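You operate a simulated robot arm through the tools that you are given. There is no shell and no other tool. Be economical: measure what you need, move in short steps, check, and stop when the job is done.

The job below is to be done with a simulated robot arm. You get a single attempt, and the scene is never put back.

Task
Empty the small jug into the kettle, shut its lid and boil it.
Fine: open the lid and pour with the kettle off its base; jug back where it stood; then kettle on its base and switch on.

Only the result counts: the job must be done as asked and must still hold three seconds after the hand-in. Knocking over, shifting, dropping, spilling or breaking anything else fails it. A push-on lid holds only when it is set on centred and level and pressed home; a screw cap is set on level and turned clockwise until tight.

Robot
A 7-joint arm with a two-finger parallel gripper, fixed in place. Base frame: the origin is at the foot of the arm, x ahead of it, y to its left, z up. Lengths are in m, angles in degrees, forces in N, time in s.
With the tool pointing down near the work surface it reaches from about 0.22 to 0.74 m from the base axis. Its first joint turns from -166.0 to 166.0 degrees. Payload 1.57 kg.
Tool frame: the origin (TCP) lies between the finger pads and is the grasp point; the fingertips stand 0.03 m ahead of it; z points along the fingers, y is the line along which they close. Largest opening 0.11 m; finger width 0.024, thickness 0.012; the body of the gripper, 0.048 by 0.112 m, starts 0.078 m behind the TCP.
Orientation is told as [roll, pitch, yaw] about the base's x, y, z axes, in that order, counted from this pose: with the fingers straight down and closing along the base's y, the tool's x points along the base's -x, its y along +y and its z along -z.

Tools
- The arm moves only by the tool drive_tool. Its argument "rows" is a list of rows, each a list of 3 entries, a list of its own where there are three numbers: the shift along the tool's x, y, z in cm, then the turn, a rotation vector about the tool's x, y, z in degrees, then the closure, from 0 (fully open) to 1 (shut). In form: [[[dx, dy, dz], [rx, ry, rz], gripper], ...]. A call has 1 to 12 rows; each row shifts and turns the commanded pose from where the row before left it, along the tool's axes as they then stand. Rows are played at 5 a second. More than 0.05 m and 8.6 degrees between two rows, or a gripper value outside its range, and nothing of the call is played. A pose out of reach is approached as far as the arm can. The call stops where the force on the tool passes 40 N (or 10 N more than at its start, if that is more) or the arm is blocked; 0.2 s more then pass. The fingers move at their own pace (about 0.045 m/s each) and stop on an object; they squeeze with about 40 N. The grip force told is the motor's: it shows also when the fingers shut on nothing. Time passes only in rows, and 0.2 s behind the last, so rows that do not move let the fingers close. It gives the time, the measured TCP pose, the force on the tool (base axes), the opening and the grip force at its end, in the units of the frame above (readings bear some noise).
- Cameras (640 x 400 px; columns grow to the right, rows downward): "scene" is fixed at [0.3997, -0.6495, 1.6335]; the picture's right is [0.66, 0.75, 0.00], its down [0.60, -0.53, -0.60] and it looks along [-0.45, 0.40, -0.80] (base axes); focal length 253 px, centre (320, 200). "wrist" rides on the gripper at [0.07, 0.016, -0.141] in the tool frame; the picture's right is [-0.23, 0.97, 0.00], its down [-0.86, -0.20, -0.48] and it looks along [-0.47, -0.11, 0.88] (tool axes); focal length 222 px, centre (320, 200). There is no depth. A picture from a camera that has moved, and an enlarged one, comes with that camera's place and axes in the base frame and with its lens.
- grab_frame(camera): a new picture of that camera. It takes no simulated time.
- move_column(by): slides the trunk up (or, below 0, down) by that many m; the arm rides with it, the base frame stays. It gives what a move gives, with no picture.
- zoom(camera, box): a new picture of the part [left, top, right, bottom] of that camera's present view, enlarged. It takes no simulated time.
- finish_job(): hands the job in; it is judged then, once.

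Go step by step. Nothing tells you positions but the pictures and the camera data: compare them with the known pose of the tool, close in by small moves and look again before you grip or let go. The budget is 120 turns and 68 pictures, counting those below and the enlarged ones. Unless the task says otherwise, let go and move clear before handing in, and close with one line.

The tools are called after "Emit:" as a command line: name --argument value ..., lists and objects as JSON in quotes. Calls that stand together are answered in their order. drive_tool: Moves the arm, as the interface text tells. Its arguments: {"type":"object","properties":{"rows":{"type":"array"}},"required":["rows"]} The other tools are called the same way: move_column (by) slides the trunk up or down; grab_frame (camera) takes a picture; zoom (camera, box) takes an enlarged picture of a part of a camera's view; finish_job () hands the job in.

At the start:

```text
clock: 0.0
ee_pos: [0.0197, -0.3334, 1.3284]
tcp_rot: [0.1, -0.1, 0.0]
wrist_force: [-0.5, -0.3, -0.8]
width: 0.11
gripper_force: 0.1
trunk travel left (down, up): [-0.525, 0.065]
```

scene: 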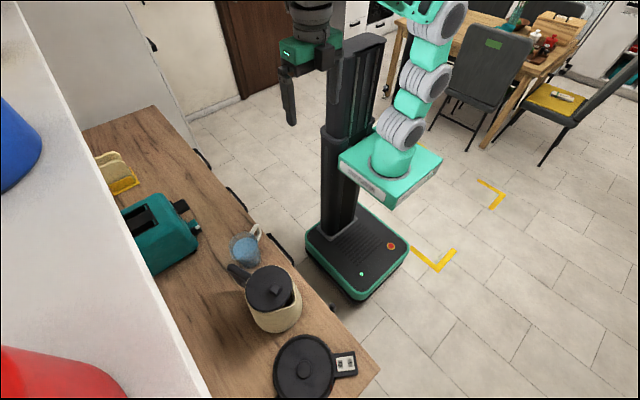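
wrist: 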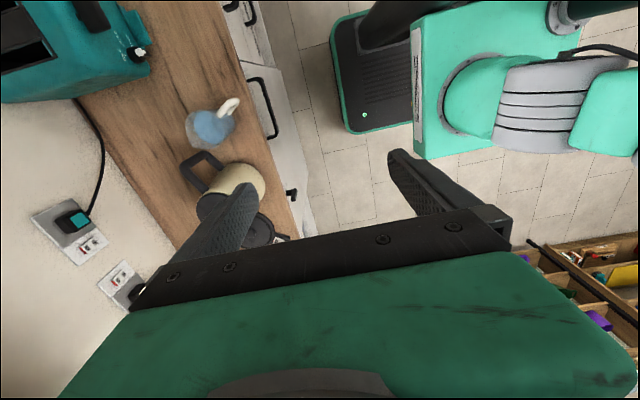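

The counter is on the robot's right (-y), with the jug, the kettle (off its base) and the base with a switch. I'll zoom in to measure them.

Emit:
zoom --camera "scene" --box '[200, 210, 400, 400]'

Emit:
zoom --camera "wrist" --box '[150, 80, 310, 260]'

```text
2.11 times, centred on (300, 305) of scene
camera zoom: at [0.3997, -0.6495, 1.6335], right [0.66, 0.75, 0.0], down [0.6, -0.53, -0.6], along [-0.45, 0.4, -0.8], focal length 533 px, centre (362, -21)
```

zoom: 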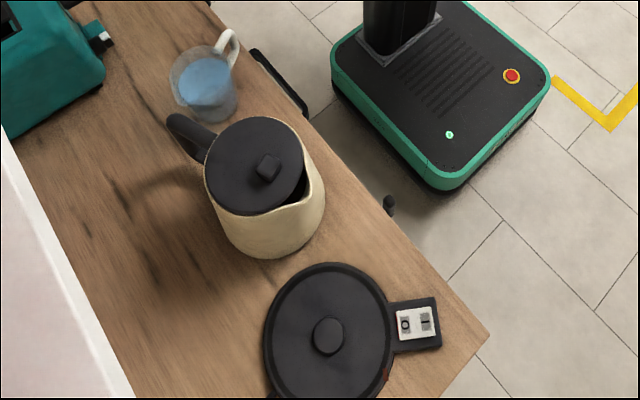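

```text
2.22 times, centred on (230, 170) of wrist
camera zoom: at [-0.0505, -0.3164, 1.4693], right [0.23, 0.97, 0.0], down [0.86, -0.2, 0.48], along [0.47, -0.11, -0.88], focal length 494 px, centre (520, 267)
```

zoom: 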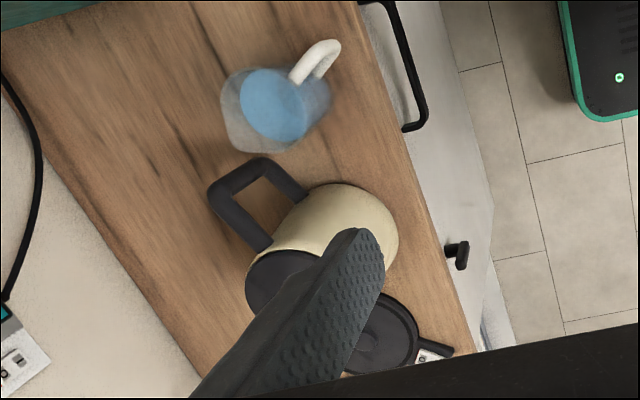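

The kettle is near (0.17,-0.61) with its lid top at about z 1.01. The jug is near (-0.01,-0.59) and the base near (0.34,-0.65), with its switch near (0.40,-0.56). I'll move over for a closer look.

Emit:
drive_tool --rows '[[[0, -4, 1], [0, 0, 0], 0], [[1, -4, 1], [0, 0, 0], 0], [[1, -4, 1], [0, 0, 0], 0], [[1, -4, 1], [0, 0, 0], 0], [[1, -3, 0], [0, 0, 0], 0]]'

Emit:
grab_frame --camera "wrist"

Emit:
grab_frame --camera "scene"

```text
clock: 1.2
ee_pos: [-0.0196, -0.5246, 1.2869]
tcp_rot: [0.0, 0.0, 0.0]
wrist_force: [0.2, -0.6, 0.1]
width: 0.11
gripper_force: 0.2
trunk travel left (down, up): [-0.525, 0.065]
```

```text
63 pictures are left
camera wrist: at [-0.0901, -0.5075, 1.427], right [0.23, 0.97, 0.0], down [0.85, -0.2, 0.48], along [0.47, -0.11, -0.88], focal length 222 px, centre (320, 200)
```

wrist: 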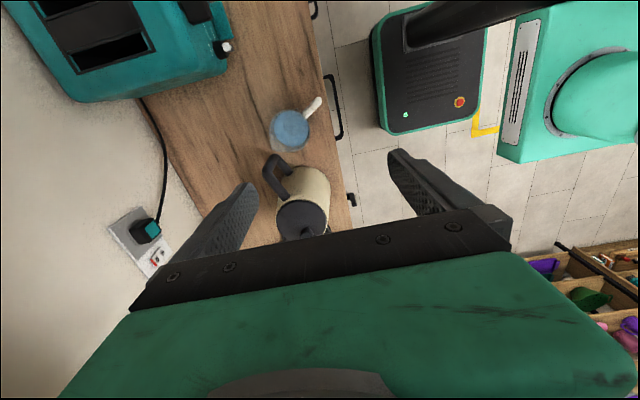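

```text
62 pictures are left
```

scene: 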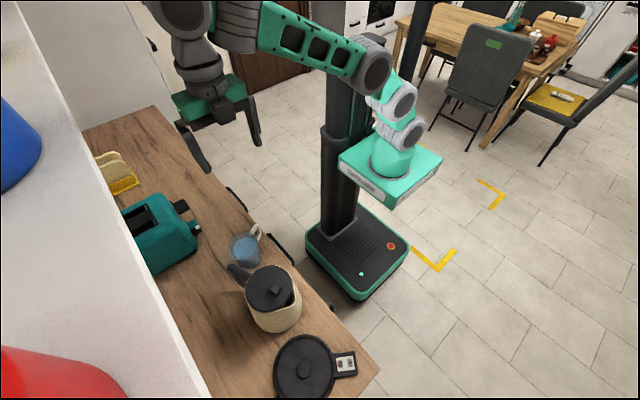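

Emit:
zoom --camera "wrist" --box '[240, 80, 360, 240]'

Emit:
zoom --camera "scene" --box '[210, 210, 320, 340]'

```text
2.50 times, centred on (300, 160) of wrist
camera zoom: at [-0.0901, -0.5075, 1.427], right [0.23, 0.97, 0.0], down [0.85, -0.2, 0.48], along [0.47, -0.11, -0.88], focal length 555 px, centre (370, 300)
```

zoom: 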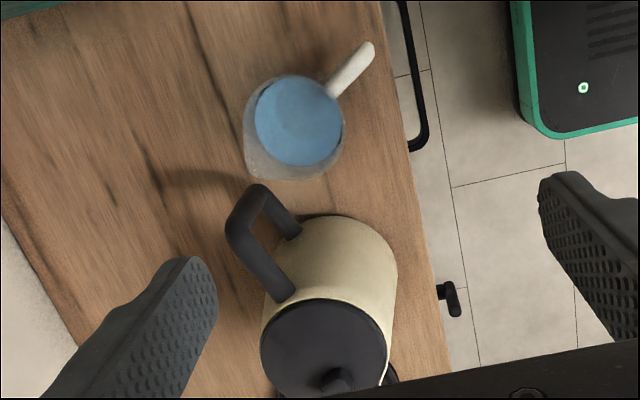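

```text
3.08 times, centred on (265, 275) of scene
camera zoom: at [0.3997, -0.6495, 1.6335], right [0.66, 0.75, 0.0], down [0.6, -0.53, -0.6], along [-0.45, 0.4, -0.8], focal length 779 px, centre (489, -31)
```

zoom: 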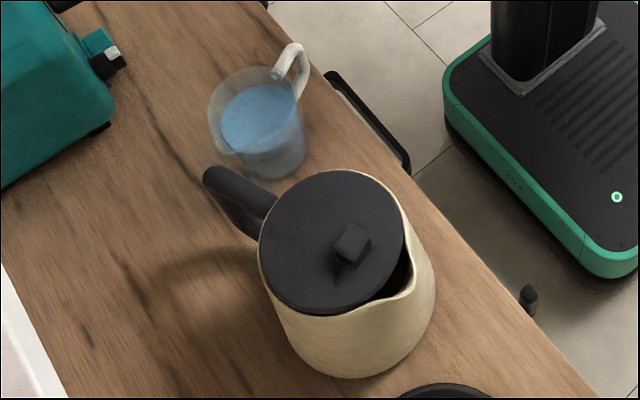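

I've triangulated the lid knob at about (0.188,-0.602,1.037), towards the spout, with the hinge on the handle side. The jug handle is near (-0.05,-0.52,0.93). I'll move the tool above the knob, turned so the fingers close across the spout line.

Emit:
drive_tool --rows '[[[-3.5, -1.3, 2.5], [0, 0, 0], 0], [[-3.5, -1.3, 2.5], [0, 0, 0], 0], [[-3.5, -1.3, 2.5], [0, 0, 0], 0], [[-3.5, -1.3, 2.5], [0, 0, 0], 0.2], [[-3.5, -1.3, 2.5], [0, 0, 0], 0.4], [[-3.3, -1.3, 2.5], [0, 0, 0], 0.4], [[0, 0, 0], [0, 0, -6.5], 0.4], [[0, 0, 0], [0, 0, -6.5], 0.4], [[0, 0, 0], [0, 0, -6.5], 0.4], [[0, 0, 0], [0, 0, 0], 0.4]]'

Emit:
grab_frame --camera "wrist"

Emit:
grab_frame --camera "scene"

```text
clock: 3.4
ee_pos: [0.187, -0.6028, 1.139]
tcp_rot: [0.0, 0.0, 19.7]
wrist_force: [0.5, 0.5, 0.2]
width: 0.066
gripper_force: 0.1
trunk travel left (down, up): [-0.525, 0.065]
```

```text
59 pictures are left
camera wrist: at [0.1148, -0.6102, 1.2791], right [-0.11, 0.99, 0.0], down [0.87, 0.1, 0.48], along [0.48, 0.05, -0.88], focal length 222 px, centre (320, 200)
```

wrist: 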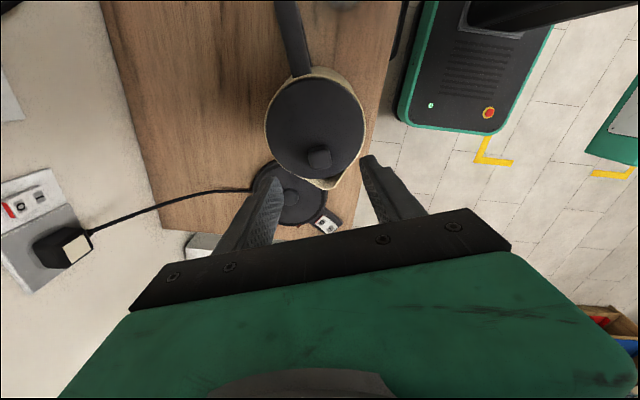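

```text
58 pictures are left
```

scene: 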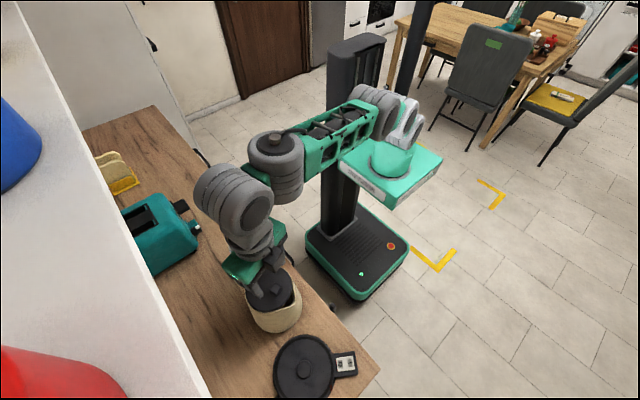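

Emit:
zoom --camera "wrist" --box '[250, 60, 380, 220]'

```text
2.50 times, centred on (315, 140) of wrist
camera zoom: at [0.1148, -0.6102, 1.2791], right [-0.11, 0.99, 0.0], down [0.87, 0.1, 0.48], along [0.48, 0.05, -0.88], focal length 555 px, centre (332, 350)
```

zoom: 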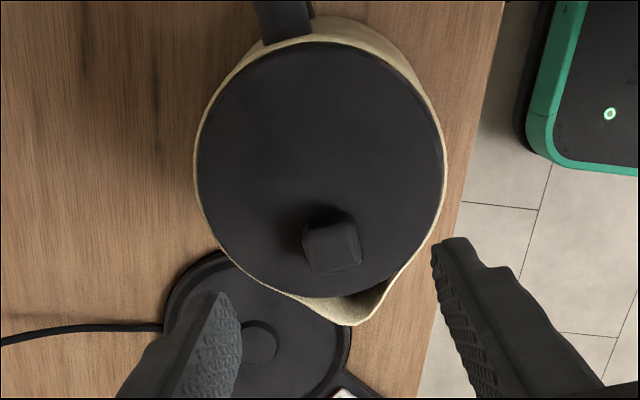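

The knob is centred under the tool, so I'll go down and grip it.

Emit:
drive_tool --rows '[[[0, 0, 3], [0, 0, 0], 0.4], [[0, 0, 3], [0, 0, 0], 0.4], [[0, 0, 2], [0, 0, 0], 0.4], [[0, 0, 0.8], [0, 0, 0], 0.4], [[0, 0, 0], [0, 0, 0], 0.4]]'

Emit:
zoom --camera "wrist" --box '[220, 60, 420, 220]'

```text
clock: 4.5
ee_pos: [0.1875, -0.6043, 1.0614]
tcp_rot: [-1.1, 0.1, 19.5]
wrist_force: [-0.4, 3.9, 17.4]
width: 0.0701
gripper_force: 2.4
trunk travel left (down, up): [-0.525, 0.065]
stopped in row 5: the force on the tool passed its limit (the readings are from after the stop); the commanded pose is now the measured one
```

```text
2.50 times, centred on (320, 140) of wrist
camera zoom: at [0.1155, -0.6088, 1.2014], right [-0.11, 0.99, -0.02], down [0.87, 0.11, 0.48], along [0.48, 0.04, -0.88], focal length 555 px, centre (320, 350)
```

zoom: 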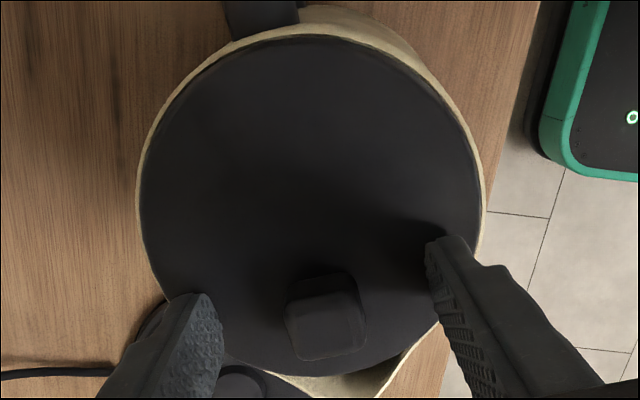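

The finger tips touched the kettle's rim because the opening was too wide. I'll back up, narrow the fingers and go down again.

Emit:
drive_tool --rows '[[[0, 0, -1.5], [-1.1, 0, 0], 0.58], [[0, 0, 0], [0, 0, 0], 0.58], [[-0.4, 0.3, 0], [0, 0, 0], 0.58], [[0, 0, 0], [0, 0, 0], 0.58], [[0, 0, 1], [0, 0, 0], 0.58], [[0, 0, 0.9], [0, 0, 0], 0.58], [[0, 0, 0.7], [0, 0, 0], 0.58], [[0, 0, 0], [0, 0, 0], 0.58]]'

Emit:
zoom --camera "wrist" --box '[220, 60, 420, 220]'

```text
clock: 6.1
ee_pos: [0.1911, -0.6026, 1.0598]
tcp_rot: [-0.9, 0.4, 19.5]
wrist_force: [1.1, 4.1, 16.8]
width: 0.0492
gripper_force: 1.8
trunk travel left (down, up): [-0.525, 0.065]
stopped in row 7: the force on the tool passed its limit (the readings are from after the stop); the commanded pose is now the measured one
```

```text
2.50 times, centred on (320, 140) of wrist
camera zoom: at [0.1195, -0.6077, 1.2013], right [-0.11, 0.99, -0.02], down [0.87, 0.11, 0.48], along [0.48, 0.04, -0.88], focal length 555 px, centre (320, 350)
```

zoom: 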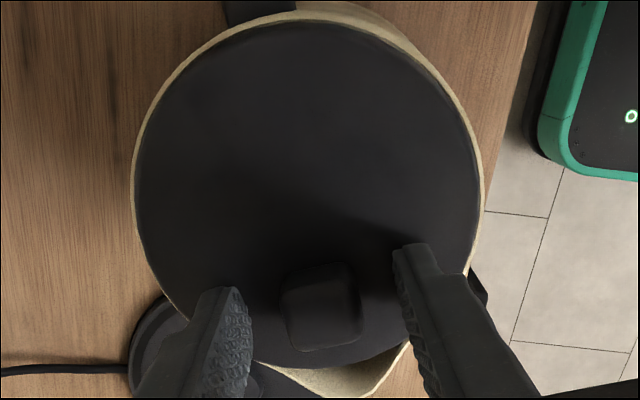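

The tips are evidently resting on the lid itself. I'll ease off slightly and close on the knob.

Emit:
drive_tool --rows '[[[0, 0, -0.2], [-0.9, 0.4, 0], 0.58], [[0, 0, 0], [0, 0, 0], 0.8], [[0, 0, 0], [0, 0, 0], 1], [[0, 0, 0], [0, 0, 0], 1], [[0, 0, 0], [0, 0, 0], 1], [[0, 0, 0], [0, 0, 0], 1]]'

Emit:
zoom --camera "wrist" --box '[220, 60, 420, 220]'

Emit:
zoom --camera "scene" --box '[210, 210, 320, 340]'

```text
clock: 7.5
ee_pos: [0.1909, -0.6016, 1.0605]
tcp_rot: [0.1, 0.6, 19.5]
wrist_force: [2.3, -4.7, 23.9]
width: 0.0234
gripper_force: 35.7
trunk travel left (down, up): [-0.525, 0.065]
```

```text
2.50 times, centred on (320, 140) of wrist
camera zoom: at [0.1208, -0.6095, 1.2015], right [-0.11, 0.99, 0.0], down [0.88, 0.1, 0.47], along [0.47, 0.05, -0.88], focal length 555 px, centre (320, 350)
```

zoom: 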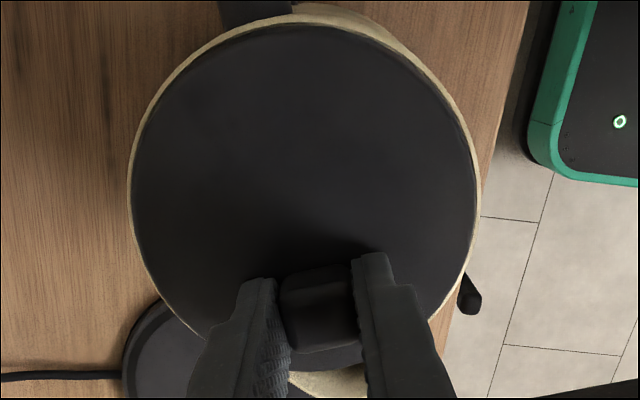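

```text
3.08 times, centred on (265, 275) of scene
camera zoom: at [0.3997, -0.6495, 1.6335], right [0.66, 0.75, 0.0], down [0.6, -0.53, -0.6], along [-0.45, 0.4, -0.8], focal length 779 px, centre (489, -31)
```

zoom: 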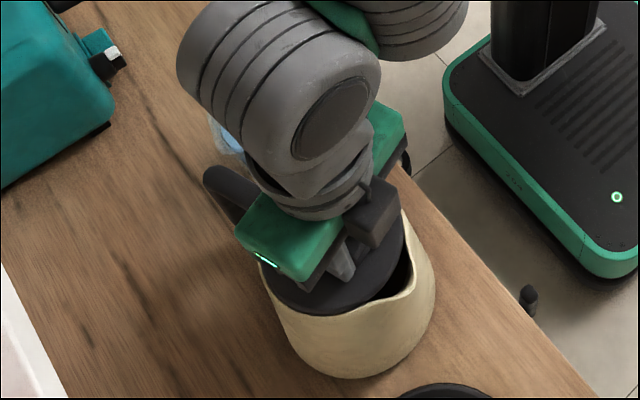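

The knob is gripped, 23 mm wide. I'll swing it up along the arc about the hinge and check partway.

Emit:
drive_tool --rows '[[[0.27, 0, -0.507], [0, -4, 0], 1], [[0.27, 0, -0.507], [0, -4, 0], 1], [[0.27, 0, -0.507], [0, -4, 0], 1], [[0.27, 0, -0.507], [0, -4, 0], 1], [[0.27, 0, -0.507], [0, -4, 0], 1]]'

Emit:
zoom --camera "scene" --box '[210, 210, 320, 340]'

```text
clock: 8.0
ee_pos: [0.1811, -0.6072, 1.0629]
tcp_rot: [-0.6, -1.9, 19.7]
wrist_force: [0.2, 2.5, 10.8]
width: 0.0236
gripper_force: 35.6
out of reach, approached as far as the arm can: row 1, 2
trunk travel left (down, up): [-0.525, 0.065]
stopped in row 2: the force on the tool passed its limit (the readings are from after the stop); the commanded pose is now the measured one
```

```text
3.08 times, centred on (265, 275) of scene
camera zoom: at [0.3997, -0.6495, 1.6335], right [0.66, 0.75, 0.0], down [0.6, -0.53, -0.6], along [-0.45, 0.4, -0.8], focal length 779 px, centre (489, -31)
```

zoom: 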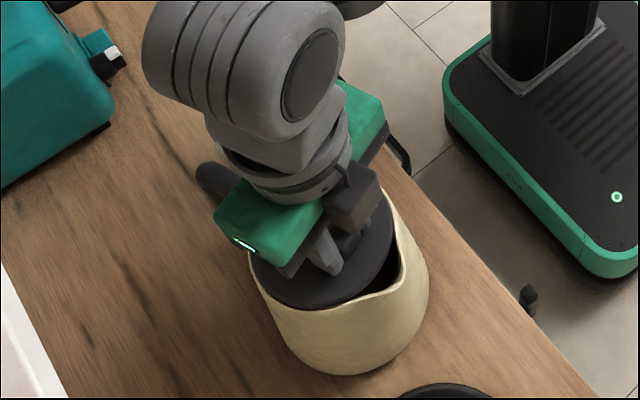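

The tilt was out of reach for this arm pose and the kettle was dragged slightly. I'll keep the tool vertical and lift gently, letting the knob pivot between the pads.

Emit:
drive_tool --rows '[[[0, 0, -0.4], [0, 0, 0], 1], [[0, 0, -0.4], [0, 0, 0], 1], [[0.05, 0, -0.5], [0, 0, 0], 1]]'

Emit:
zoom --camera "scene" --box '[210, 210, 320, 340]'

```text
clock: 8.8
ee_pos: [0.1808, -0.6059, 1.0715]
tcp_rot: [-0.3, -2.1, 19.8]
wrist_force: [-0.1, 0.6, -5.8]
width: 0.0233
gripper_force: 35.8
trunk travel left (down, up): [-0.525, 0.065]
```

```text
3.08 times, centred on (265, 275) of scene
camera zoom: at [0.3997, -0.6495, 1.6335], right [0.66, 0.75, 0.0], down [0.6, -0.53, -0.6], along [-0.45, 0.4, -0.8], focal length 779 px, centre (489, -31)
```

zoom: 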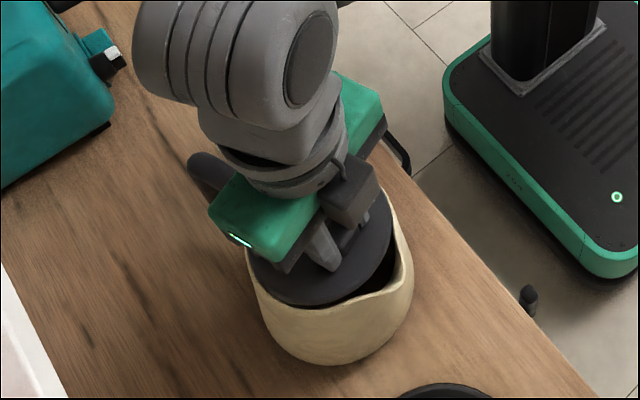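

The whole kettle is starting to lift because the grip locks the lid's angle. I'll set it back down, release, and find an arm pose from which the tool can tilt with the lid.

Emit:
drive_tool --rows '[[[0, 0, 0.5], [0, 0, 0], 1], [[0, 0, 0.4], [0, 0, 0], 1], [[0, 0, 0], [0, 0, 0], 0.5], [[0, 0, 0], [0, 0, 0], 0.5], [[0, 0, -2], [0, 0, 0], 0.5], [[0, 0, -4], [0, 0, 0], 0.5], [[0, 0, -4], [0, 0, 0], 0.5]]'

Emit:
drive_tool --rows '[[[0, 0, 0], [0, -4, 0], 0.5], [[0, 0, 0], [0, -4, 0], 0.5], [[0, 0, 0], [0, -4, 0], 0.5], [[0, 0, 0], [0, -4, 0], 0.5], [[0, 0, 0], [0, 0, 0], 0.5]]'

Emit:
zoom --camera "scene" --box '[150, 60, 470, 340]'

```text
clock: 10.4
ee_pos: [0.1711, -0.6034, 1.1657]
tcp_rot: [-0.6, -2.1, 19.8]
wrist_force: [-1.3, 0.3, 0.3]
width: 0.0551
gripper_force: 0.1
out of reach, approached as far as the arm can: row 5, 6
trunk travel left (down, up): [-0.525, 0.065]
```

```text
clock: 11.6
ee_pos: [0.1719, -0.5902, 1.1462]
tcp_rot: [-0.7, -16.2, 20.2]
wrist_force: [-0.3, -0.2, -0.4]
width: 0.055
gripper_force: 0.2
out of reach, approached as far as the arm can: row 3, 4
trunk travel left (down, up): [-0.525, 0.065]
```

```text
1.43 times, centred on (310, 200) of scene
camera zoom: at [0.3997, -0.6495, 1.6335], right [0.66, 0.75, 0.0], down [0.6, -0.53, -0.6], along [-0.45, 0.4, -0.8], focal length 362 px, centre (334, 200)
```

zoom: 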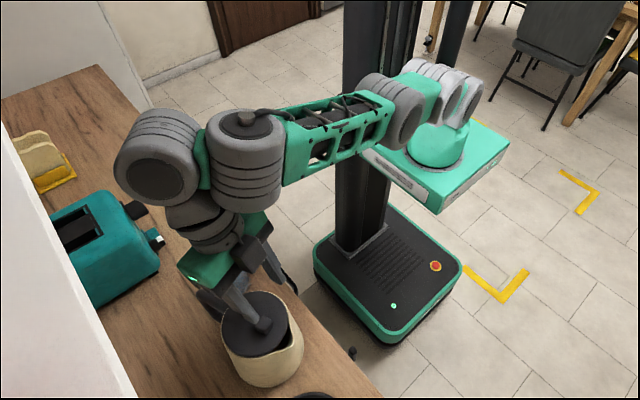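

The arm is near full stretch. Raising the trunk should give it room to tilt.

Emit:
move_column --by 0.064

Emit:
drive_tool --rows '[[[0, 0, 4], [0, 0, 0], 0.5], [[0, 0, 0], [0, -8, 0], 0.5], [[0, 0, 0], [0, -8, 0], 0.5], [[0, 0, 0], [0, -8, 0], 0.5], [[0, 0, 0], [0, -8, 0], 0.5], [[0, 0, 0], [0, -8, 0], 0.5], [[0, 0, 0], [0, 0, 0], 0.5]]'

```text
clock: 12.7
ee_pos: [0.1729, -0.5895, 1.2095]
tcp_rot: [-0.7, -16.2, 20.2]
wrist_force: [0.4, -0.5, 0.0]
width: 0.0548
gripper_force: 0.1
trunk travel left (down, up): [-0.589, 0.001]
```

```text
clock: 14.3
ee_pos: [0.1808, -0.5644, 1.1615]
tcp_rot: [-0.6, -23.4, 20.3]
wrist_force: [0.5, 0.3, 0.6]
width: 0.0549
gripper_force: 0.0
out of reach, approached as far as the arm can: row 2, 3, 4, 5, 6
trunk travel left (down, up): [-0.589, 0.001]
```

Sideways tilt stays out of reach. I'll approach the knob with a horizontal tool from the robot side instead, so that opening the lid is mostly a roll of the tool. First I'll retreat and reorient.

Emit:
drive_tool --rows '[[[0, 3, -3], [0, 8, 0], 0.5], [[0, 4, -2], [0, 8, 0], 0.5], [[0, 4, 0], [0, 7.5, 0], 0.5], [[0, 4, 0], [0, 0, -8], 0.5], [[0, 0, 0], [0, 0, -8], 0.5], [[0, 0, 0], [0, 0, -8], 0.5], [[0, 0, 0], [0, 0, -8], 0.5], [[0, 0, 0], [0, 0, -8], 0.5], [[0, 0, 0], [0, 0, -8], 0.5], [[0, 0, 0], [0, 0, 0], 0.5]]'

```text
clock: 16.5
ee_pos: [0.1123, -0.4283, 1.207]
tcp_rot: [-0.3, 0.5, 68.3]
wrist_force: [0.7, -0.2, 0.1]
width: 0.0549
gripper_force: 0.0
trunk travel left (down, up): [-0.589, 0.001]
```

Emit:
drive_tool --rows '[[[0, 0, 0], [0, 0, -8.2], 0.5], [[0, 0, 0], [0, 0, -8.2], 0.5], [[0, 0, 0], [0, 0, -8.2], 0.5], [[0, 0, 0], [0, 0, -8.2], 0.5], [[0, 0, 0], [0, 0, -8.2], 0.5], [[0, 0, 0], [0, 8, 0], 0.5], [[0, 0, 0], [0, 8, 0], 0.5], [[0, 0, 0], [0, 8, 0], 0.5], [[0, 0, 0], [0, 8, 0], 0.5], [[0, 0, 0], [0, 0, 0], 0.5]]'

```text
clock: 18.7
ee_pos: [0.1074, -0.4249, 1.2276]
tcp_rot: [-0.8, 32.5, 108.8]
wrist_force: [-0.2, 0.3, 1.0]
width: 0.0552
gripper_force: 0.1
out of reach, approached as far as the arm can: row 8, 9
trunk travel left (down, up): [-0.589, 0.001]
```

Emit:
grab_frame --camera "scene"

```text
49 pictures are left
```

scene: 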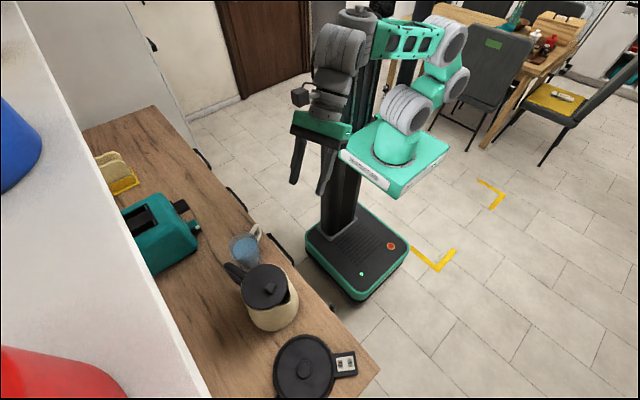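

Emit:
drive_tool --rows '[[[3.4, 0, 2.1], [0, 0, 0], 0.5], [[3.4, 0, 2.1], [0, 0, 0], 0.5], [[0, 0, 0], [0, 8, 0], 0.5], [[0, 0, 0], [0, 8, 0], 0.5], [[0, 0, 0], [0, 8, 0], 0.5], [[0, 0, 0], [0, 8, 0], 0.5], [[0, 0, 0], [0, 0, 0], 0.5]]'

```text
clock: 20.3
ee_pos: [0.1081, -0.4709, 1.3377]
tcp_rot: [-2.1, 64.3, 107.2]
wrist_force: [-0.1, -0.6, 1.5]
width: 0.0549
gripper_force: 0.1
out of reach, approached as far as the arm can: row 1, 2, 3, 4, 5, 6
trunk travel left (down, up): [-0.589, 0.001]
```

The arm wants to ride higher relative to its base for a horizontal tool, so I'll lower the trunk.

Emit:
move_column --by -0.2

Emit:
drive_tool --rows '[[[0, 0, 0], [0, 8, 0], 0.5], [[0, 0, 0], [0, 8, 0], 0.5], [[0, 0, 0], [0, 8, 0], 0.5], [[0, 0, 0], [0, 0, 0], 0.5]]'

Emit:
grab_frame --camera "scene"

Emit:
grab_frame --camera "wrist"

```text
clock: 22.4
ee_pos: [0.1077, -0.472, 1.1369]
tcp_rot: [-2.2, 64.2, 107.4]
wrist_force: [-0.1, -0.3, 0.0]
width: 0.0547
gripper_force: 0.0
trunk travel left (down, up): [-0.389, 0.201]
```

```text
clock: 23.4
ee_pos: [0.086, -0.4792, 1.2201]
tcp_rot: [-42.1, 87.0, 67.3]
wrist_force: [0.2, -0.4, -0.3]
width: 0.0551
gripper_force: 0.0
out of reach, approached as far as the arm can: row 1, 2, 3
trunk travel left (down, up): [-0.389, 0.201]
```

```text
48 pictures are left
```

scene: 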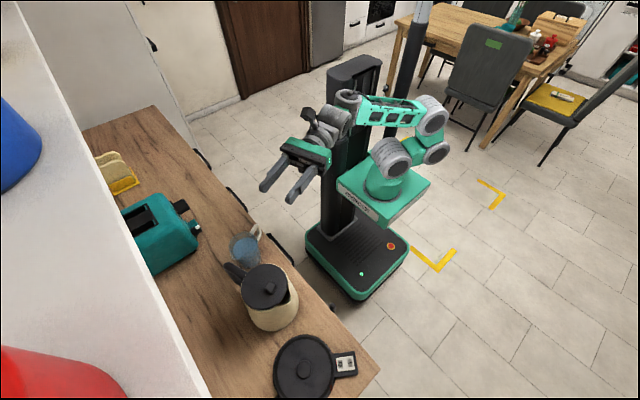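

```text
47 pictures are left
camera wrist: at [0.0201, -0.355, 1.2936], right [-0.91, -0.31, -0.26], down [0.05, 0.56, -0.83], along [0.41, -0.77, -0.5], focal length 222 px, centre (320, 200)
```

wrist: 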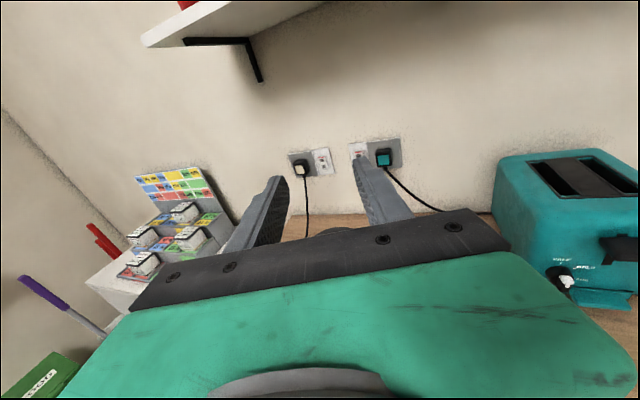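

Emit:
zoom --camera "scene" --box '[210, 210, 320, 340]'

Emit:
move_column --by -0.08

```text
3.08 times, centred on (265, 275) of scene
camera zoom: at [0.3997, -0.6495, 1.6335], right [0.66, 0.75, 0.0], down [0.6, -0.53, -0.6], along [-0.45, 0.4, -0.8], focal length 779 px, centre (489, -31)
```

zoom: 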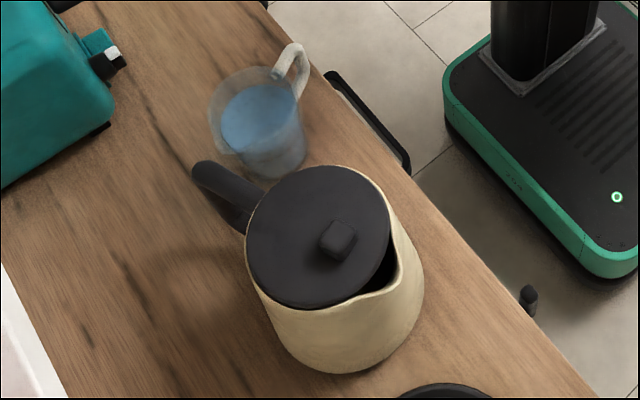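

```text
clock: 24.6
ee_pos: [0.0838, -0.4802, 1.1389]
tcp_rot: [-41.4, 87.1, 68.2]
wrist_force: [-0.6, 0.3, -0.1]
width: 0.055
gripper_force: 0.2
trunk travel left (down, up): [-0.309, 0.281]
```

The knob is now at about (0.1815,-0.607) with its top near z 1.044. I'll line the tool up behind it using the trunk and small shifts.

Emit:
drive_tool --rows '[[[0, -2.5, 0], [0, 0, -1.9], 0.5], [[0, -2.5, 0], [0, 0, 0], 0.5], [[0, 0, 2], [0, 0, 0], 0.5], [[0, 0, 2], [0, 0, 0], 0.5], [[0, 0, 0], [0, 0, 0], 0.5]]'

Emit:
move_column --by -0.07

Emit:
zoom --camera "scene" --box '[190, 150, 350, 340]'

```text
clock: 25.8
ee_pos: [0.1259, -0.5032, 1.1794]
tcp_rot: [-13.7, 87.5, 95.9]
wrist_force: [-0.8, 0.6, -0.1]
width: 0.0551
gripper_force: 0.1
out of reach, approached as far as the arm can: row 1, 2, 3, 4
trunk travel left (down, up): [-0.309, 0.281]
```

```text
clock: 26.9
ee_pos: [0.1252, -0.5042, 1.1097]
tcp_rot: [-13.5, 87.5, 96.2]
wrist_force: [0.1, -0.1, 0.1]
width: 0.0549
gripper_force: 0.1
trunk travel left (down, up): [-0.239, 0.351]
```

```text
2.11 times, centred on (270, 245) of scene
camera zoom: at [0.3997, -0.6495, 1.6335], right [0.66, 0.75, 0.0], down [0.6, -0.53, -0.6], along [-0.45, 0.4, -0.8], focal length 533 px, centre (425, 105)
```

zoom: 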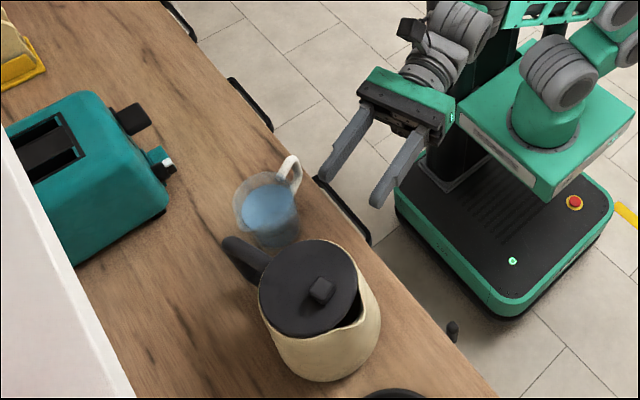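

Emit:
move_column --by -0.07

Emit:
drive_tool --rows '[[[4, 0, 0], [0, 0, 0], 0.5], [[0, 0, 0], [0, 0, 0], 0.5]]'

```text
clock: 28.0
ee_pos: [0.1263, -0.5032, 1.0397]
tcp_rot: [-13.6, 87.5, 96.1]
wrist_force: [-0.2, 1.0, 0.3]
width: 0.0548
gripper_force: 0.0
trunk travel left (down, up): [-0.169, 0.421]
```

```text
clock: 28.6
ee_pos: [0.1266, -0.504, 1.0777]
tcp_rot: [-13.3, 87.5, 96.4]
wrist_force: [-0.3, 0.4, 0.0]
width: 0.0547
gripper_force: 0.0
trunk travel left (down, up): [-0.169, 0.421]
```

Now I'm in reach. I'll move over the lid with the fingers straddling the knob from above, then check.

Emit:
drive_tool --rows '[[[0.2, -1.7, 2.5], [0, 0, 0], 0.5], [[0.2, 0, 2.5], [0, 0, 0], 0.5], [[0.1, 0, 2.7], [0, 0, 0], 0.5], [[0.1, 0, 2.7], [0, 0, 0], 0.5], [[0, 0, 0], [0, 0, 0], 0.5]]'

Emit:
zoom --camera "scene" --box '[190, 180, 350, 340]'

Emit:
grab_frame --camera "wrist"

```text
clock: 29.8
ee_pos: [0.1672, -0.5801, 1.081]
tcp_rot: [-21.4, 87.1, 88.6]
wrist_force: [0.0, 0.2, 0.8]
width: 0.0547
gripper_force: 0.0
out of reach, approached as far as the arm can: row 3, 4
trunk travel left (down, up): [-0.169, 0.421]
```

```text
2.50 times, centred on (270, 260) of scene
camera zoom: at [0.3997, -0.6495, 1.6335], right [0.66, 0.75, 0.0], down [0.6, -0.53, -0.6], along [-0.45, 0.4, -0.8], focal length 633 px, centre (445, 50)
```

zoom: 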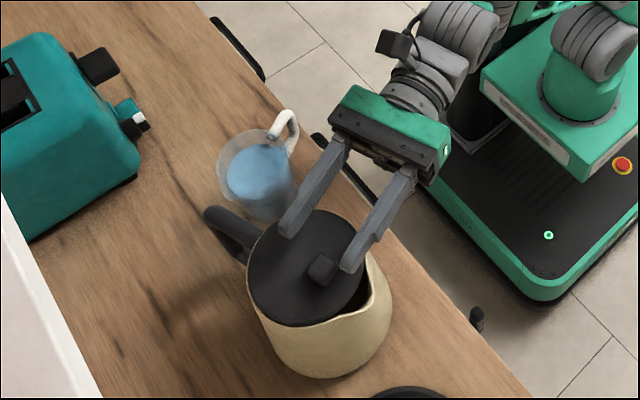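

```text
43 pictures are left
camera wrist: at [0.1029, -0.4561, 1.1563], right [-0.91, -0.32, -0.24], down [0.02, 0.56, -0.83], along [0.4, -0.76, -0.5], focal length 222 px, centre (320, 200)
```

wrist: 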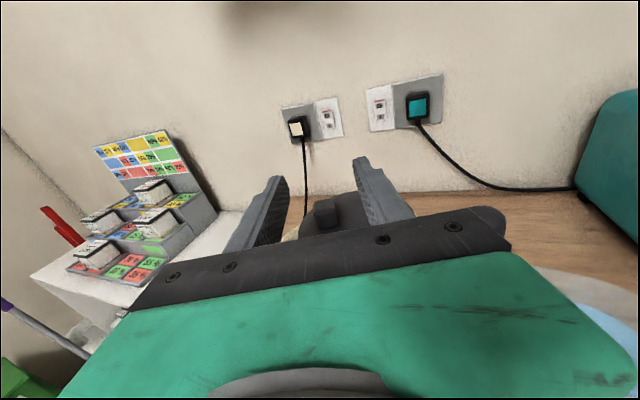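

Emit:
grab_frame --camera "scene"

```text
42 pictures are left
```

scene: 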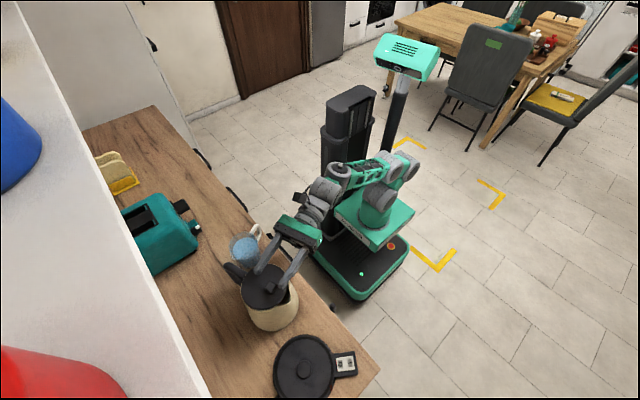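

The limit looks like a minimum tool height relative to the arm base. I'll raise the tool with the arm and lower the trunk further.

Emit:
drive_tool --rows '[[[4.5, 0, 0], [0, 0, 0], 0.5], [[4.5, 0, 0], [0, 0, 0], 0.5], [[0, 0, 0], [0, 0, 0], 0.5]]'

Emit:
move_column --by -0.09

```text
clock: 30.6
ee_pos: [0.1686, -0.582, 1.1699]
tcp_rot: [-13.6, 87.3, 96.1]
wrist_force: [0.0, 0.2, -0.2]
width: 0.055
gripper_force: 0.0
trunk travel left (down, up): [-0.169, 0.421]
```

```text
clock: 31.8
ee_pos: [0.1681, -0.5817, 1.0801]
tcp_rot: [-13.6, 87.4, 96.1]
wrist_force: [-0.8, -0.3, -0.2]
width: 0.0548
gripper_force: 0.0
trunk travel left (down, up): [-0.079, 0.511]
```

Emit:
drive_tool --rows '[[[0.05, -0.25, 1.8], [0, 0, 0], 0.5], [[-1.5, 0, 0], [0, 0, 0], 0.5], [[0, 0, 0], [0, 0, 0], 0.5]]'

Emit:
zoom --camera "scene" --box '[220, 210, 330, 320]'

Emit:
zoom --camera "wrist" --box '[220, 120, 440, 260]'

```text
clock: 32.6
ee_pos: [0.1772, -0.5986, 1.0635]
tcp_rot: [-13.6, 87.5, 96.2]
wrist_force: [-0.3, 0.0, -0.5]
width: 0.0549
gripper_force: 0.1
trunk travel left (down, up): [-0.079, 0.511]
```

```text
3.64 times, centred on (275, 265) of scene
camera zoom: at [0.3997, -0.6495, 1.6335], right [0.66, 0.75, 0.0], down [0.6, -0.53, -0.6], along [-0.45, 0.4, -0.8], focal length 921 px, centre (484, -36)
```

zoom: 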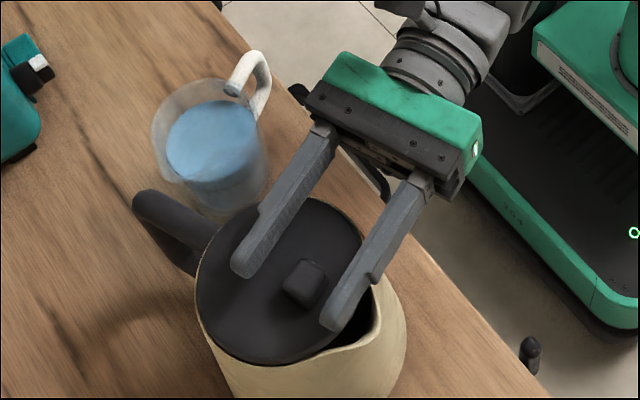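

```text
2.86 times, centred on (330, 190) of wrist
camera zoom: at [0.1142, -0.4735, 1.1392], right [-0.92, -0.32, -0.24], down [0.02, 0.56, -0.83], along [0.4, -0.77, -0.5], focal length 635 px, centre (291, 229)
```

zoom: 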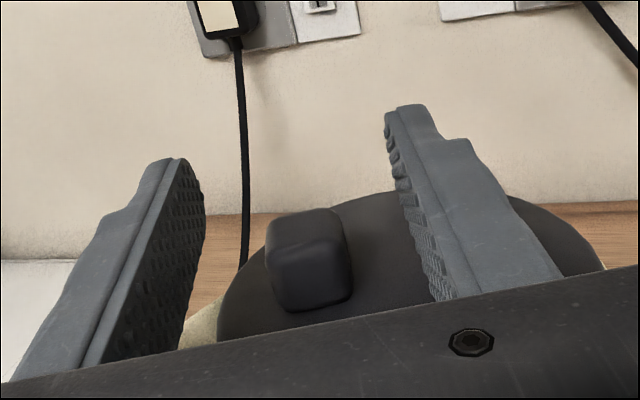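

The knob sits between the fingers. I'll lower the last bit and close.

Emit:
drive_tool --rows '[[[-1.0, 0, 0], [0, 0, 0], 0.5], [[-0.5, 0, 0], [0, 0, 0], 0.5], [[-0.3, 0, 0], [0, 0, 0], 0.5], [[0, 0, 0], [0, 0, 0], 0.5]]'

Emit:
drive_tool --rows '[[[0, 0, 0], [0, 0, 0], 0.8], [[0, 0, 0], [0, 0, 0], 1], [[0, 0, 0], [0, 0, 0], 1], [[0, 0, 0], [0, 0, 0], 1], [[0, 0, 0], [0, 0, 0], 1]]'

Emit:
zoom --camera "wrist" --box '[220, 120, 440, 260]'

```text
clock: 33.6
ee_pos: [0.1757, -0.5964, 1.0465]
tcp_rot: [-13.8, 87.4, 96.1]
wrist_force: [0.3, -0.4, -0.1]
width: 0.0553
gripper_force: 0.0
trunk travel left (down, up): [-0.079, 0.511]
```

```text
clock: 34.8
ee_pos: [0.1777, -0.5969, 1.0459]
tcp_rot: [-13.3, 87.5, 96.4]
wrist_force: [2.8, -0.2, 1.6]
width: 0.0213
gripper_force: 34.5
trunk travel left (down, up): [-0.079, 0.511]
```

```text
2.86 times, centred on (330, 190) of wrist
camera zoom: at [0.1132, -0.4719, 1.1209], right [-0.92, -0.32, -0.24], down [0.02, 0.55, -0.83], along [0.4, -0.77, -0.5], focal length 635 px, centre (291, 229)
```

zoom: 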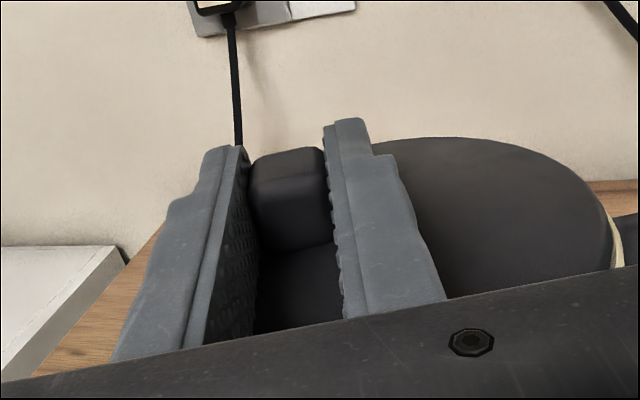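

The knob is gripped from the side. Now I'll roll about the hinge in small steps.

Emit:
drive_tool --rows '[[[0.51, 0.165, 0], [0, 0, 4], 1], [[0.51, 0.165, 0], [0, 0, 4], 1], [[0.51, 0.165, 0], [0, 0, 4], 1], [[0.51, 0.165, 0], [0, 0, 4], 1], [[0.51, 0.165, 0], [0, 0, 4], 1]]'

Emit:
zoom --camera "scene" --box '[220, 210, 330, 340]'

```text
clock: 36.0
ee_pos: [0.1658, -0.6024, 1.0706]
tcp_rot: [-83.1, 69.3, 26.2]
wrist_force: [2.1, -0.5, 0.0]
width: 0.0212
gripper_force: 34.5
trunk travel left (down, up): [-0.079, 0.511]
```

```text
3.08 times, centred on (275, 275) of scene
camera zoom: at [0.3997, -0.6495, 1.6335], right [0.66, 0.75, 0.0], down [0.6, -0.53, -0.6], along [-0.45, 0.4, -0.8], focal length 779 px, centre (458, -31)
```

zoom: 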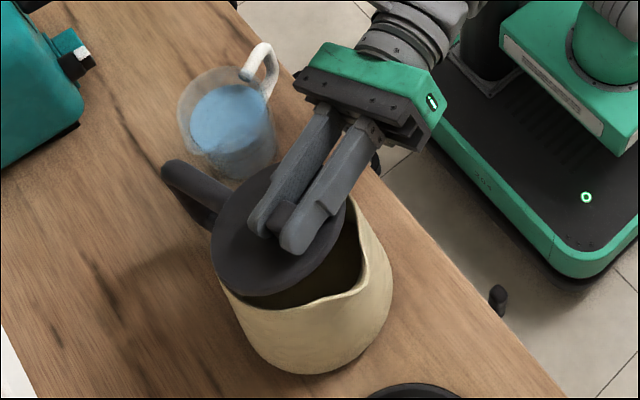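

The hinge opens easily. I'll continue the arc.

Emit:
drive_tool --rows '[[[0.76, 0.26, 0], [0, 0, 6], 1], [[0.76, 0.26, 0], [0, 0, 6], 1], [[0.76, 0.26, 0], [0, 0, 6], 1], [[0.76, 0.26, 0], [0, 0, 6], 1], [[0.76, 0.26, 0], [0, 0, 6], 1], [[0.76, 0.26, 0], [0, 0, 6], 1]]'

Emit:
zoom --camera "scene" --box '[220, 210, 330, 340]'

```text
clock: 37.4
ee_pos: [0.13, -0.6146, 1.1016]
tcp_rot: [-87.3, 33.3, 21.2]
wrist_force: [-1.2, -1.0, 9.5]
width: 0.0216
gripper_force: 35.0
trunk travel left (down, up): [-0.079, 0.511]
```

```text
3.08 times, centred on (275, 275) of scene
camera zoom: at [0.3997, -0.6495, 1.6335], right [0.66, 0.75, 0.0], down [0.6, -0.53, -0.6], along [-0.45, 0.4, -0.8], focal length 779 px, centre (458, -31)
```

zoom: 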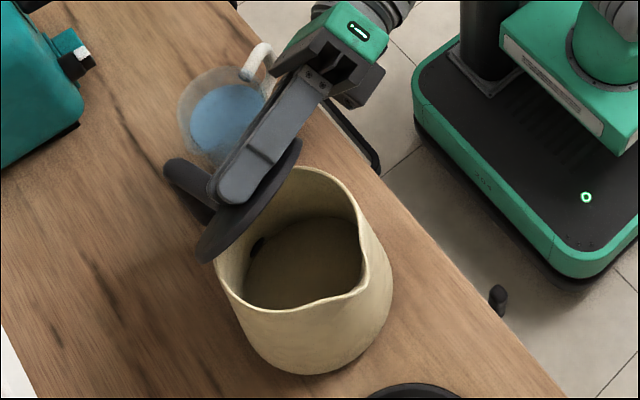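

Most of the way open. I'll relieve the slight downward push and continue to past vertical.

Emit:
drive_tool --rows '[[[0.15, -0.25, 0], [0, 0, 0], 1], [[0.76, 0.24, 0], [0, 0, 6], 1], [[0.76, 0.24, 0], [0, 0, 6], 1], [[0.76, 0.24, 0], [0, 0, 6], 1], [[0.76, 0.24, 0], [0, 0, 6], 1], [[0.76, 0.24, 0], [0, 0, 6], 1], [[0.76, 0.24, 0], [0, 0, 6], 1]]'

Emit:
zoom --camera "scene" --box '[200, 190, 330, 340]'

```text
clock: 39.0
ee_pos: [0.0833, -0.6326, 1.1028]
tcp_rot: [-87.4, -2.7, 19.7]
wrist_force: [-1.9, -0.9, 3.5]
width: 0.0214
gripper_force: 34.9
trunk travel left (down, up): [-0.079, 0.511]
```

```text
2.67 times, centred on (265, 265) of scene
camera zoom: at [0.3997, -0.6495, 1.6335], right [0.66, 0.75, 0.0], down [0.6, -0.53, -0.6], along [-0.45, 0.4, -0.8], focal length 675 px, centre (467, 27)
```

zoom: 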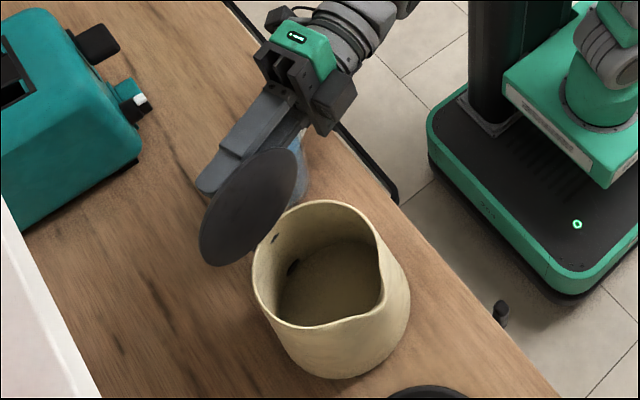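

Emit:
zoom --camera "scene" --box '[235, 240, 285, 290]'

```text
8.00 times, centred on (260, 265) of scene
camera zoom: at [0.3997, -0.6495, 1.6335], right [0.66, 0.75, 0.0], down [0.6, -0.53, -0.6], along [-0.45, 0.4, -0.8], focal length 2026 px, centre (800, -320)
```

zoom: 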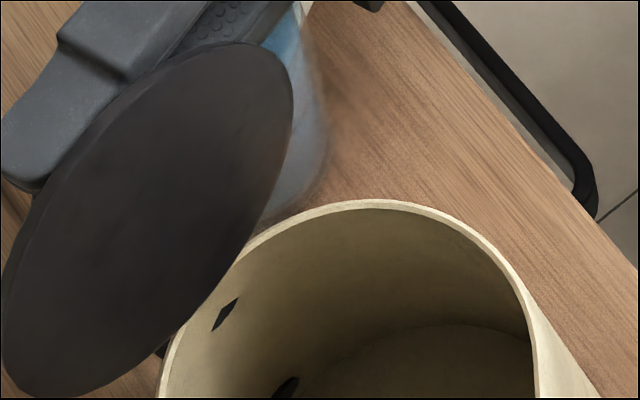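

I'll test whether the lid is still held by its hinge with a tiny upward pull.

Emit:
drive_tool --rows '[[[0, -0.25, 0], [0, 0, 0], 1], [[0, -0.25, 0], [0, 0, 0], 1], [[0, 0, 0], [0, 0, 0], 1]]'

Emit:
drive_tool --rows '[[[0, -0.2, 0], [0, 0, 0], 1], [[0, 0, 0], [0, 0, 0], 1]]'

```text
clock: 39.8
ee_pos: [0.0866, -0.6344, 1.1075]
tcp_rot: [-87.4, -2.7, 19.6]
wrist_force: [-0.3, -0.1, -5.3]
width: 0.0213
gripper_force: 34.7
trunk travel left (down, up): [-0.079, 0.511]
```

```text
clock: 40.4
ee_pos: [0.0859, -0.6332, 1.1079]
tcp_rot: [-87.5, -2.6, 19.5]
wrist_force: [-0.4, -0.2, -6.7]
width: 0.0212
gripper_force: 34.4
trunk travel left (down, up): [-0.079, 0.511]
```

The hinge holds. I'll settle back, tip the lid a little further past vertical and release.

Emit:
drive_tool --rows '[[[0, 0.4, 0], [0, 0, 0], 1], [[0.5, 0.16, 0], [0, 0, 4], 1], [[0.5, 0.16, 0], [0, 0, 4], 1], [[0, 0, 0], [0, 0, 0], 1]]'

Emit:
drive_tool --rows '[[[0, 0, 0], [0, 0, 0], 0.7], [[0, 0, 0], [0, 0, 0], 0.6], [[0, 0, 0], [0, 0, 0], 0.6], [[0, 0, 0], [0, 0, 0], 0.6]]'

Emit:
zoom --camera "scene" --box '[200, 190, 330, 340]'

```text
clock: 41.4
ee_pos: [0.0778, -0.6349, 1.0994]
tcp_rot: [-87.4, -10.5, 19.4]
wrist_force: [0.3, 0.8, -6.1]
width: 0.0211
gripper_force: 34.6
trunk travel left (down, up): [-0.079, 0.511]
```

```text
clock: 42.4
ee_pos: [0.0779, -0.6349, 1.0992]
tcp_rot: [-87.5, -10.6, 19.3]
wrist_force: [-0.1, -0.4, 0.3]
width: 0.0438
gripper_force: 0.0
trunk travel left (down, up): [-0.079, 0.511]
```

```text
2.67 times, centred on (265, 265) of scene
camera zoom: at [0.3997, -0.6495, 1.6335], right [0.66, 0.75, 0.0], down [0.6, -0.53, -0.6], along [-0.45, 0.4, -0.8], focal length 675 px, centre (467, 27)
```

zoom: 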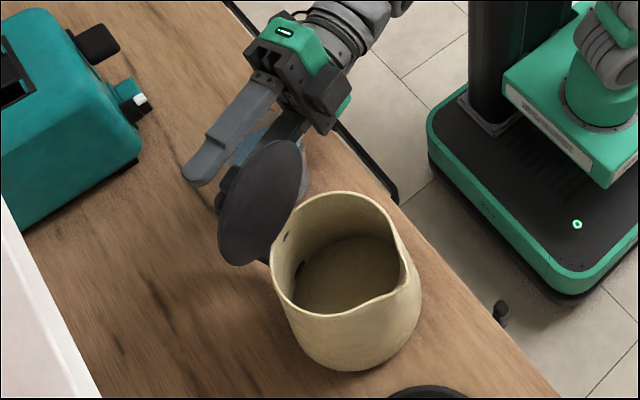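

The lid stands open by itself. I'll back out along the finger axis.

Emit:
drive_tool --rows '[[[0, 0, -3], [0, 0, 0], 0.6], [[0, 0, -4], [0, 0, 0], 0.6], [[0, 0, -4], [0, 0, 0], 0.6], [[0, 0, -2], [0, 0, 0], 0.6], [[0, 0, 0], [0, 0, 0], 0.5]]'

Emit:
zoom --camera "scene" --box '[180, 180, 340, 340]'

```text
clock: 43.6
ee_pos: [0.0331, -0.5139, 1.1057]
tcp_rot: [-87.4, -10.6, 19.3]
wrist_force: [-0.6, -0.6, -0.3]
width: 0.0553
gripper_force: 0.0
trunk travel left (down, up): [-0.079, 0.511]
```

```text
2.50 times, centred on (260, 260) of scene
camera zoom: at [0.3997, -0.6495, 1.6335], right [0.66, 0.75, 0.0], down [0.6, -0.53, -0.6], along [-0.45, 0.4, -0.8], focal length 633 px, centre (470, 50)
```

zoom: 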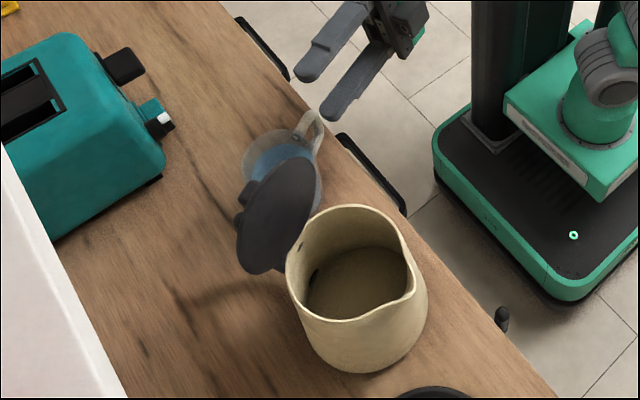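

The kettle mouth is centred near (0.174,-0.601) with the lid upright on the handle side. Next is the jug: I'll unroll the tool to level and face its handle.

Emit:
drive_tool --rows '[[[0, 0, -3], [0, 0, -8.4], 0.5], [[0, 0, -2], [0, 0, -8.4], 0.5], [[0, 0, 0], [0, 0, -8.4], 0.5], [[0, 0, 0], [0, 0, -8.4], 0.5], [[0, 0, 0], [0, 0, -8.4], 0.5], [[0, 0, 0], [0, 0, -8.4], 0.5], [[0, 0, 0], [0, 0, -8.4], 0.5], [[0, 0, 0], [0, 0, -8.4], 0.5], [[0, 0, 0], [0, 0, -8.4], 0.5], [[0, 0, 0], [0, 0, -8.4], 0.5], [[0, 0, 0], [0, 0, -8.4], 0.5], [[0, 0, 0], [0, 0, -8.0], 0.5]]'

Emit:
drive_tool --rows '[[[0, 2, 0], [5, 0, 0], 0.5], [[0, 2, 0], [5, 0, 0], 0.5], [[0, 0, 0], [0, 0, 0], 0.5]]'

Emit:
grab_frame --camera "wrist"

Emit:
grab_frame --camera "scene"

```text
clock: 46.2
ee_pos: [0.0154, -0.4658, 1.1077]
tcp_rot: [-0.3, 87.5, 109.4]
wrist_force: [-0.4, 1.1, -0.4]
width: 0.0548
gripper_force: 0.0
trunk travel left (down, up): [-0.079, 0.511]
```

```text
clock: 47.0
ee_pos: [-0.0125, -0.4781, 1.1116]
tcp_rot: [4.7, 87.7, 124.9]
wrist_force: [0.4, -0.2, -1.1]
width: 0.0552
gripper_force: 0.1
trunk travel left (down, up): [-0.079, 0.511]
```

```text
32 pictures are left
camera wrist: at [-0.0975, -0.3659, 1.1865], right [-0.85, -0.48, -0.22], down [-0.09, 0.54, -0.84], along [0.52, -0.69, -0.5], focal length 222 px, centre (320, 200)
```

wrist: 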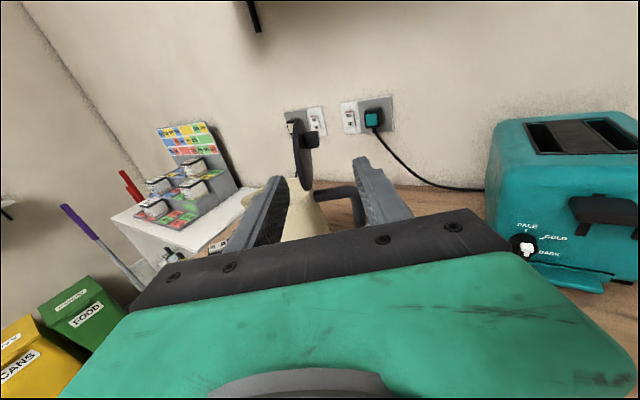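

```text
31 pictures are left
```

scene: 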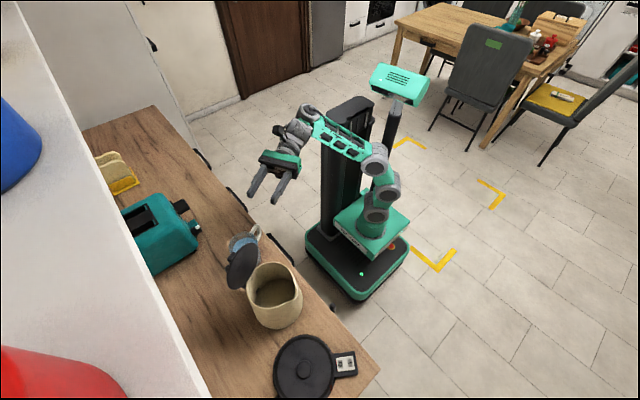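

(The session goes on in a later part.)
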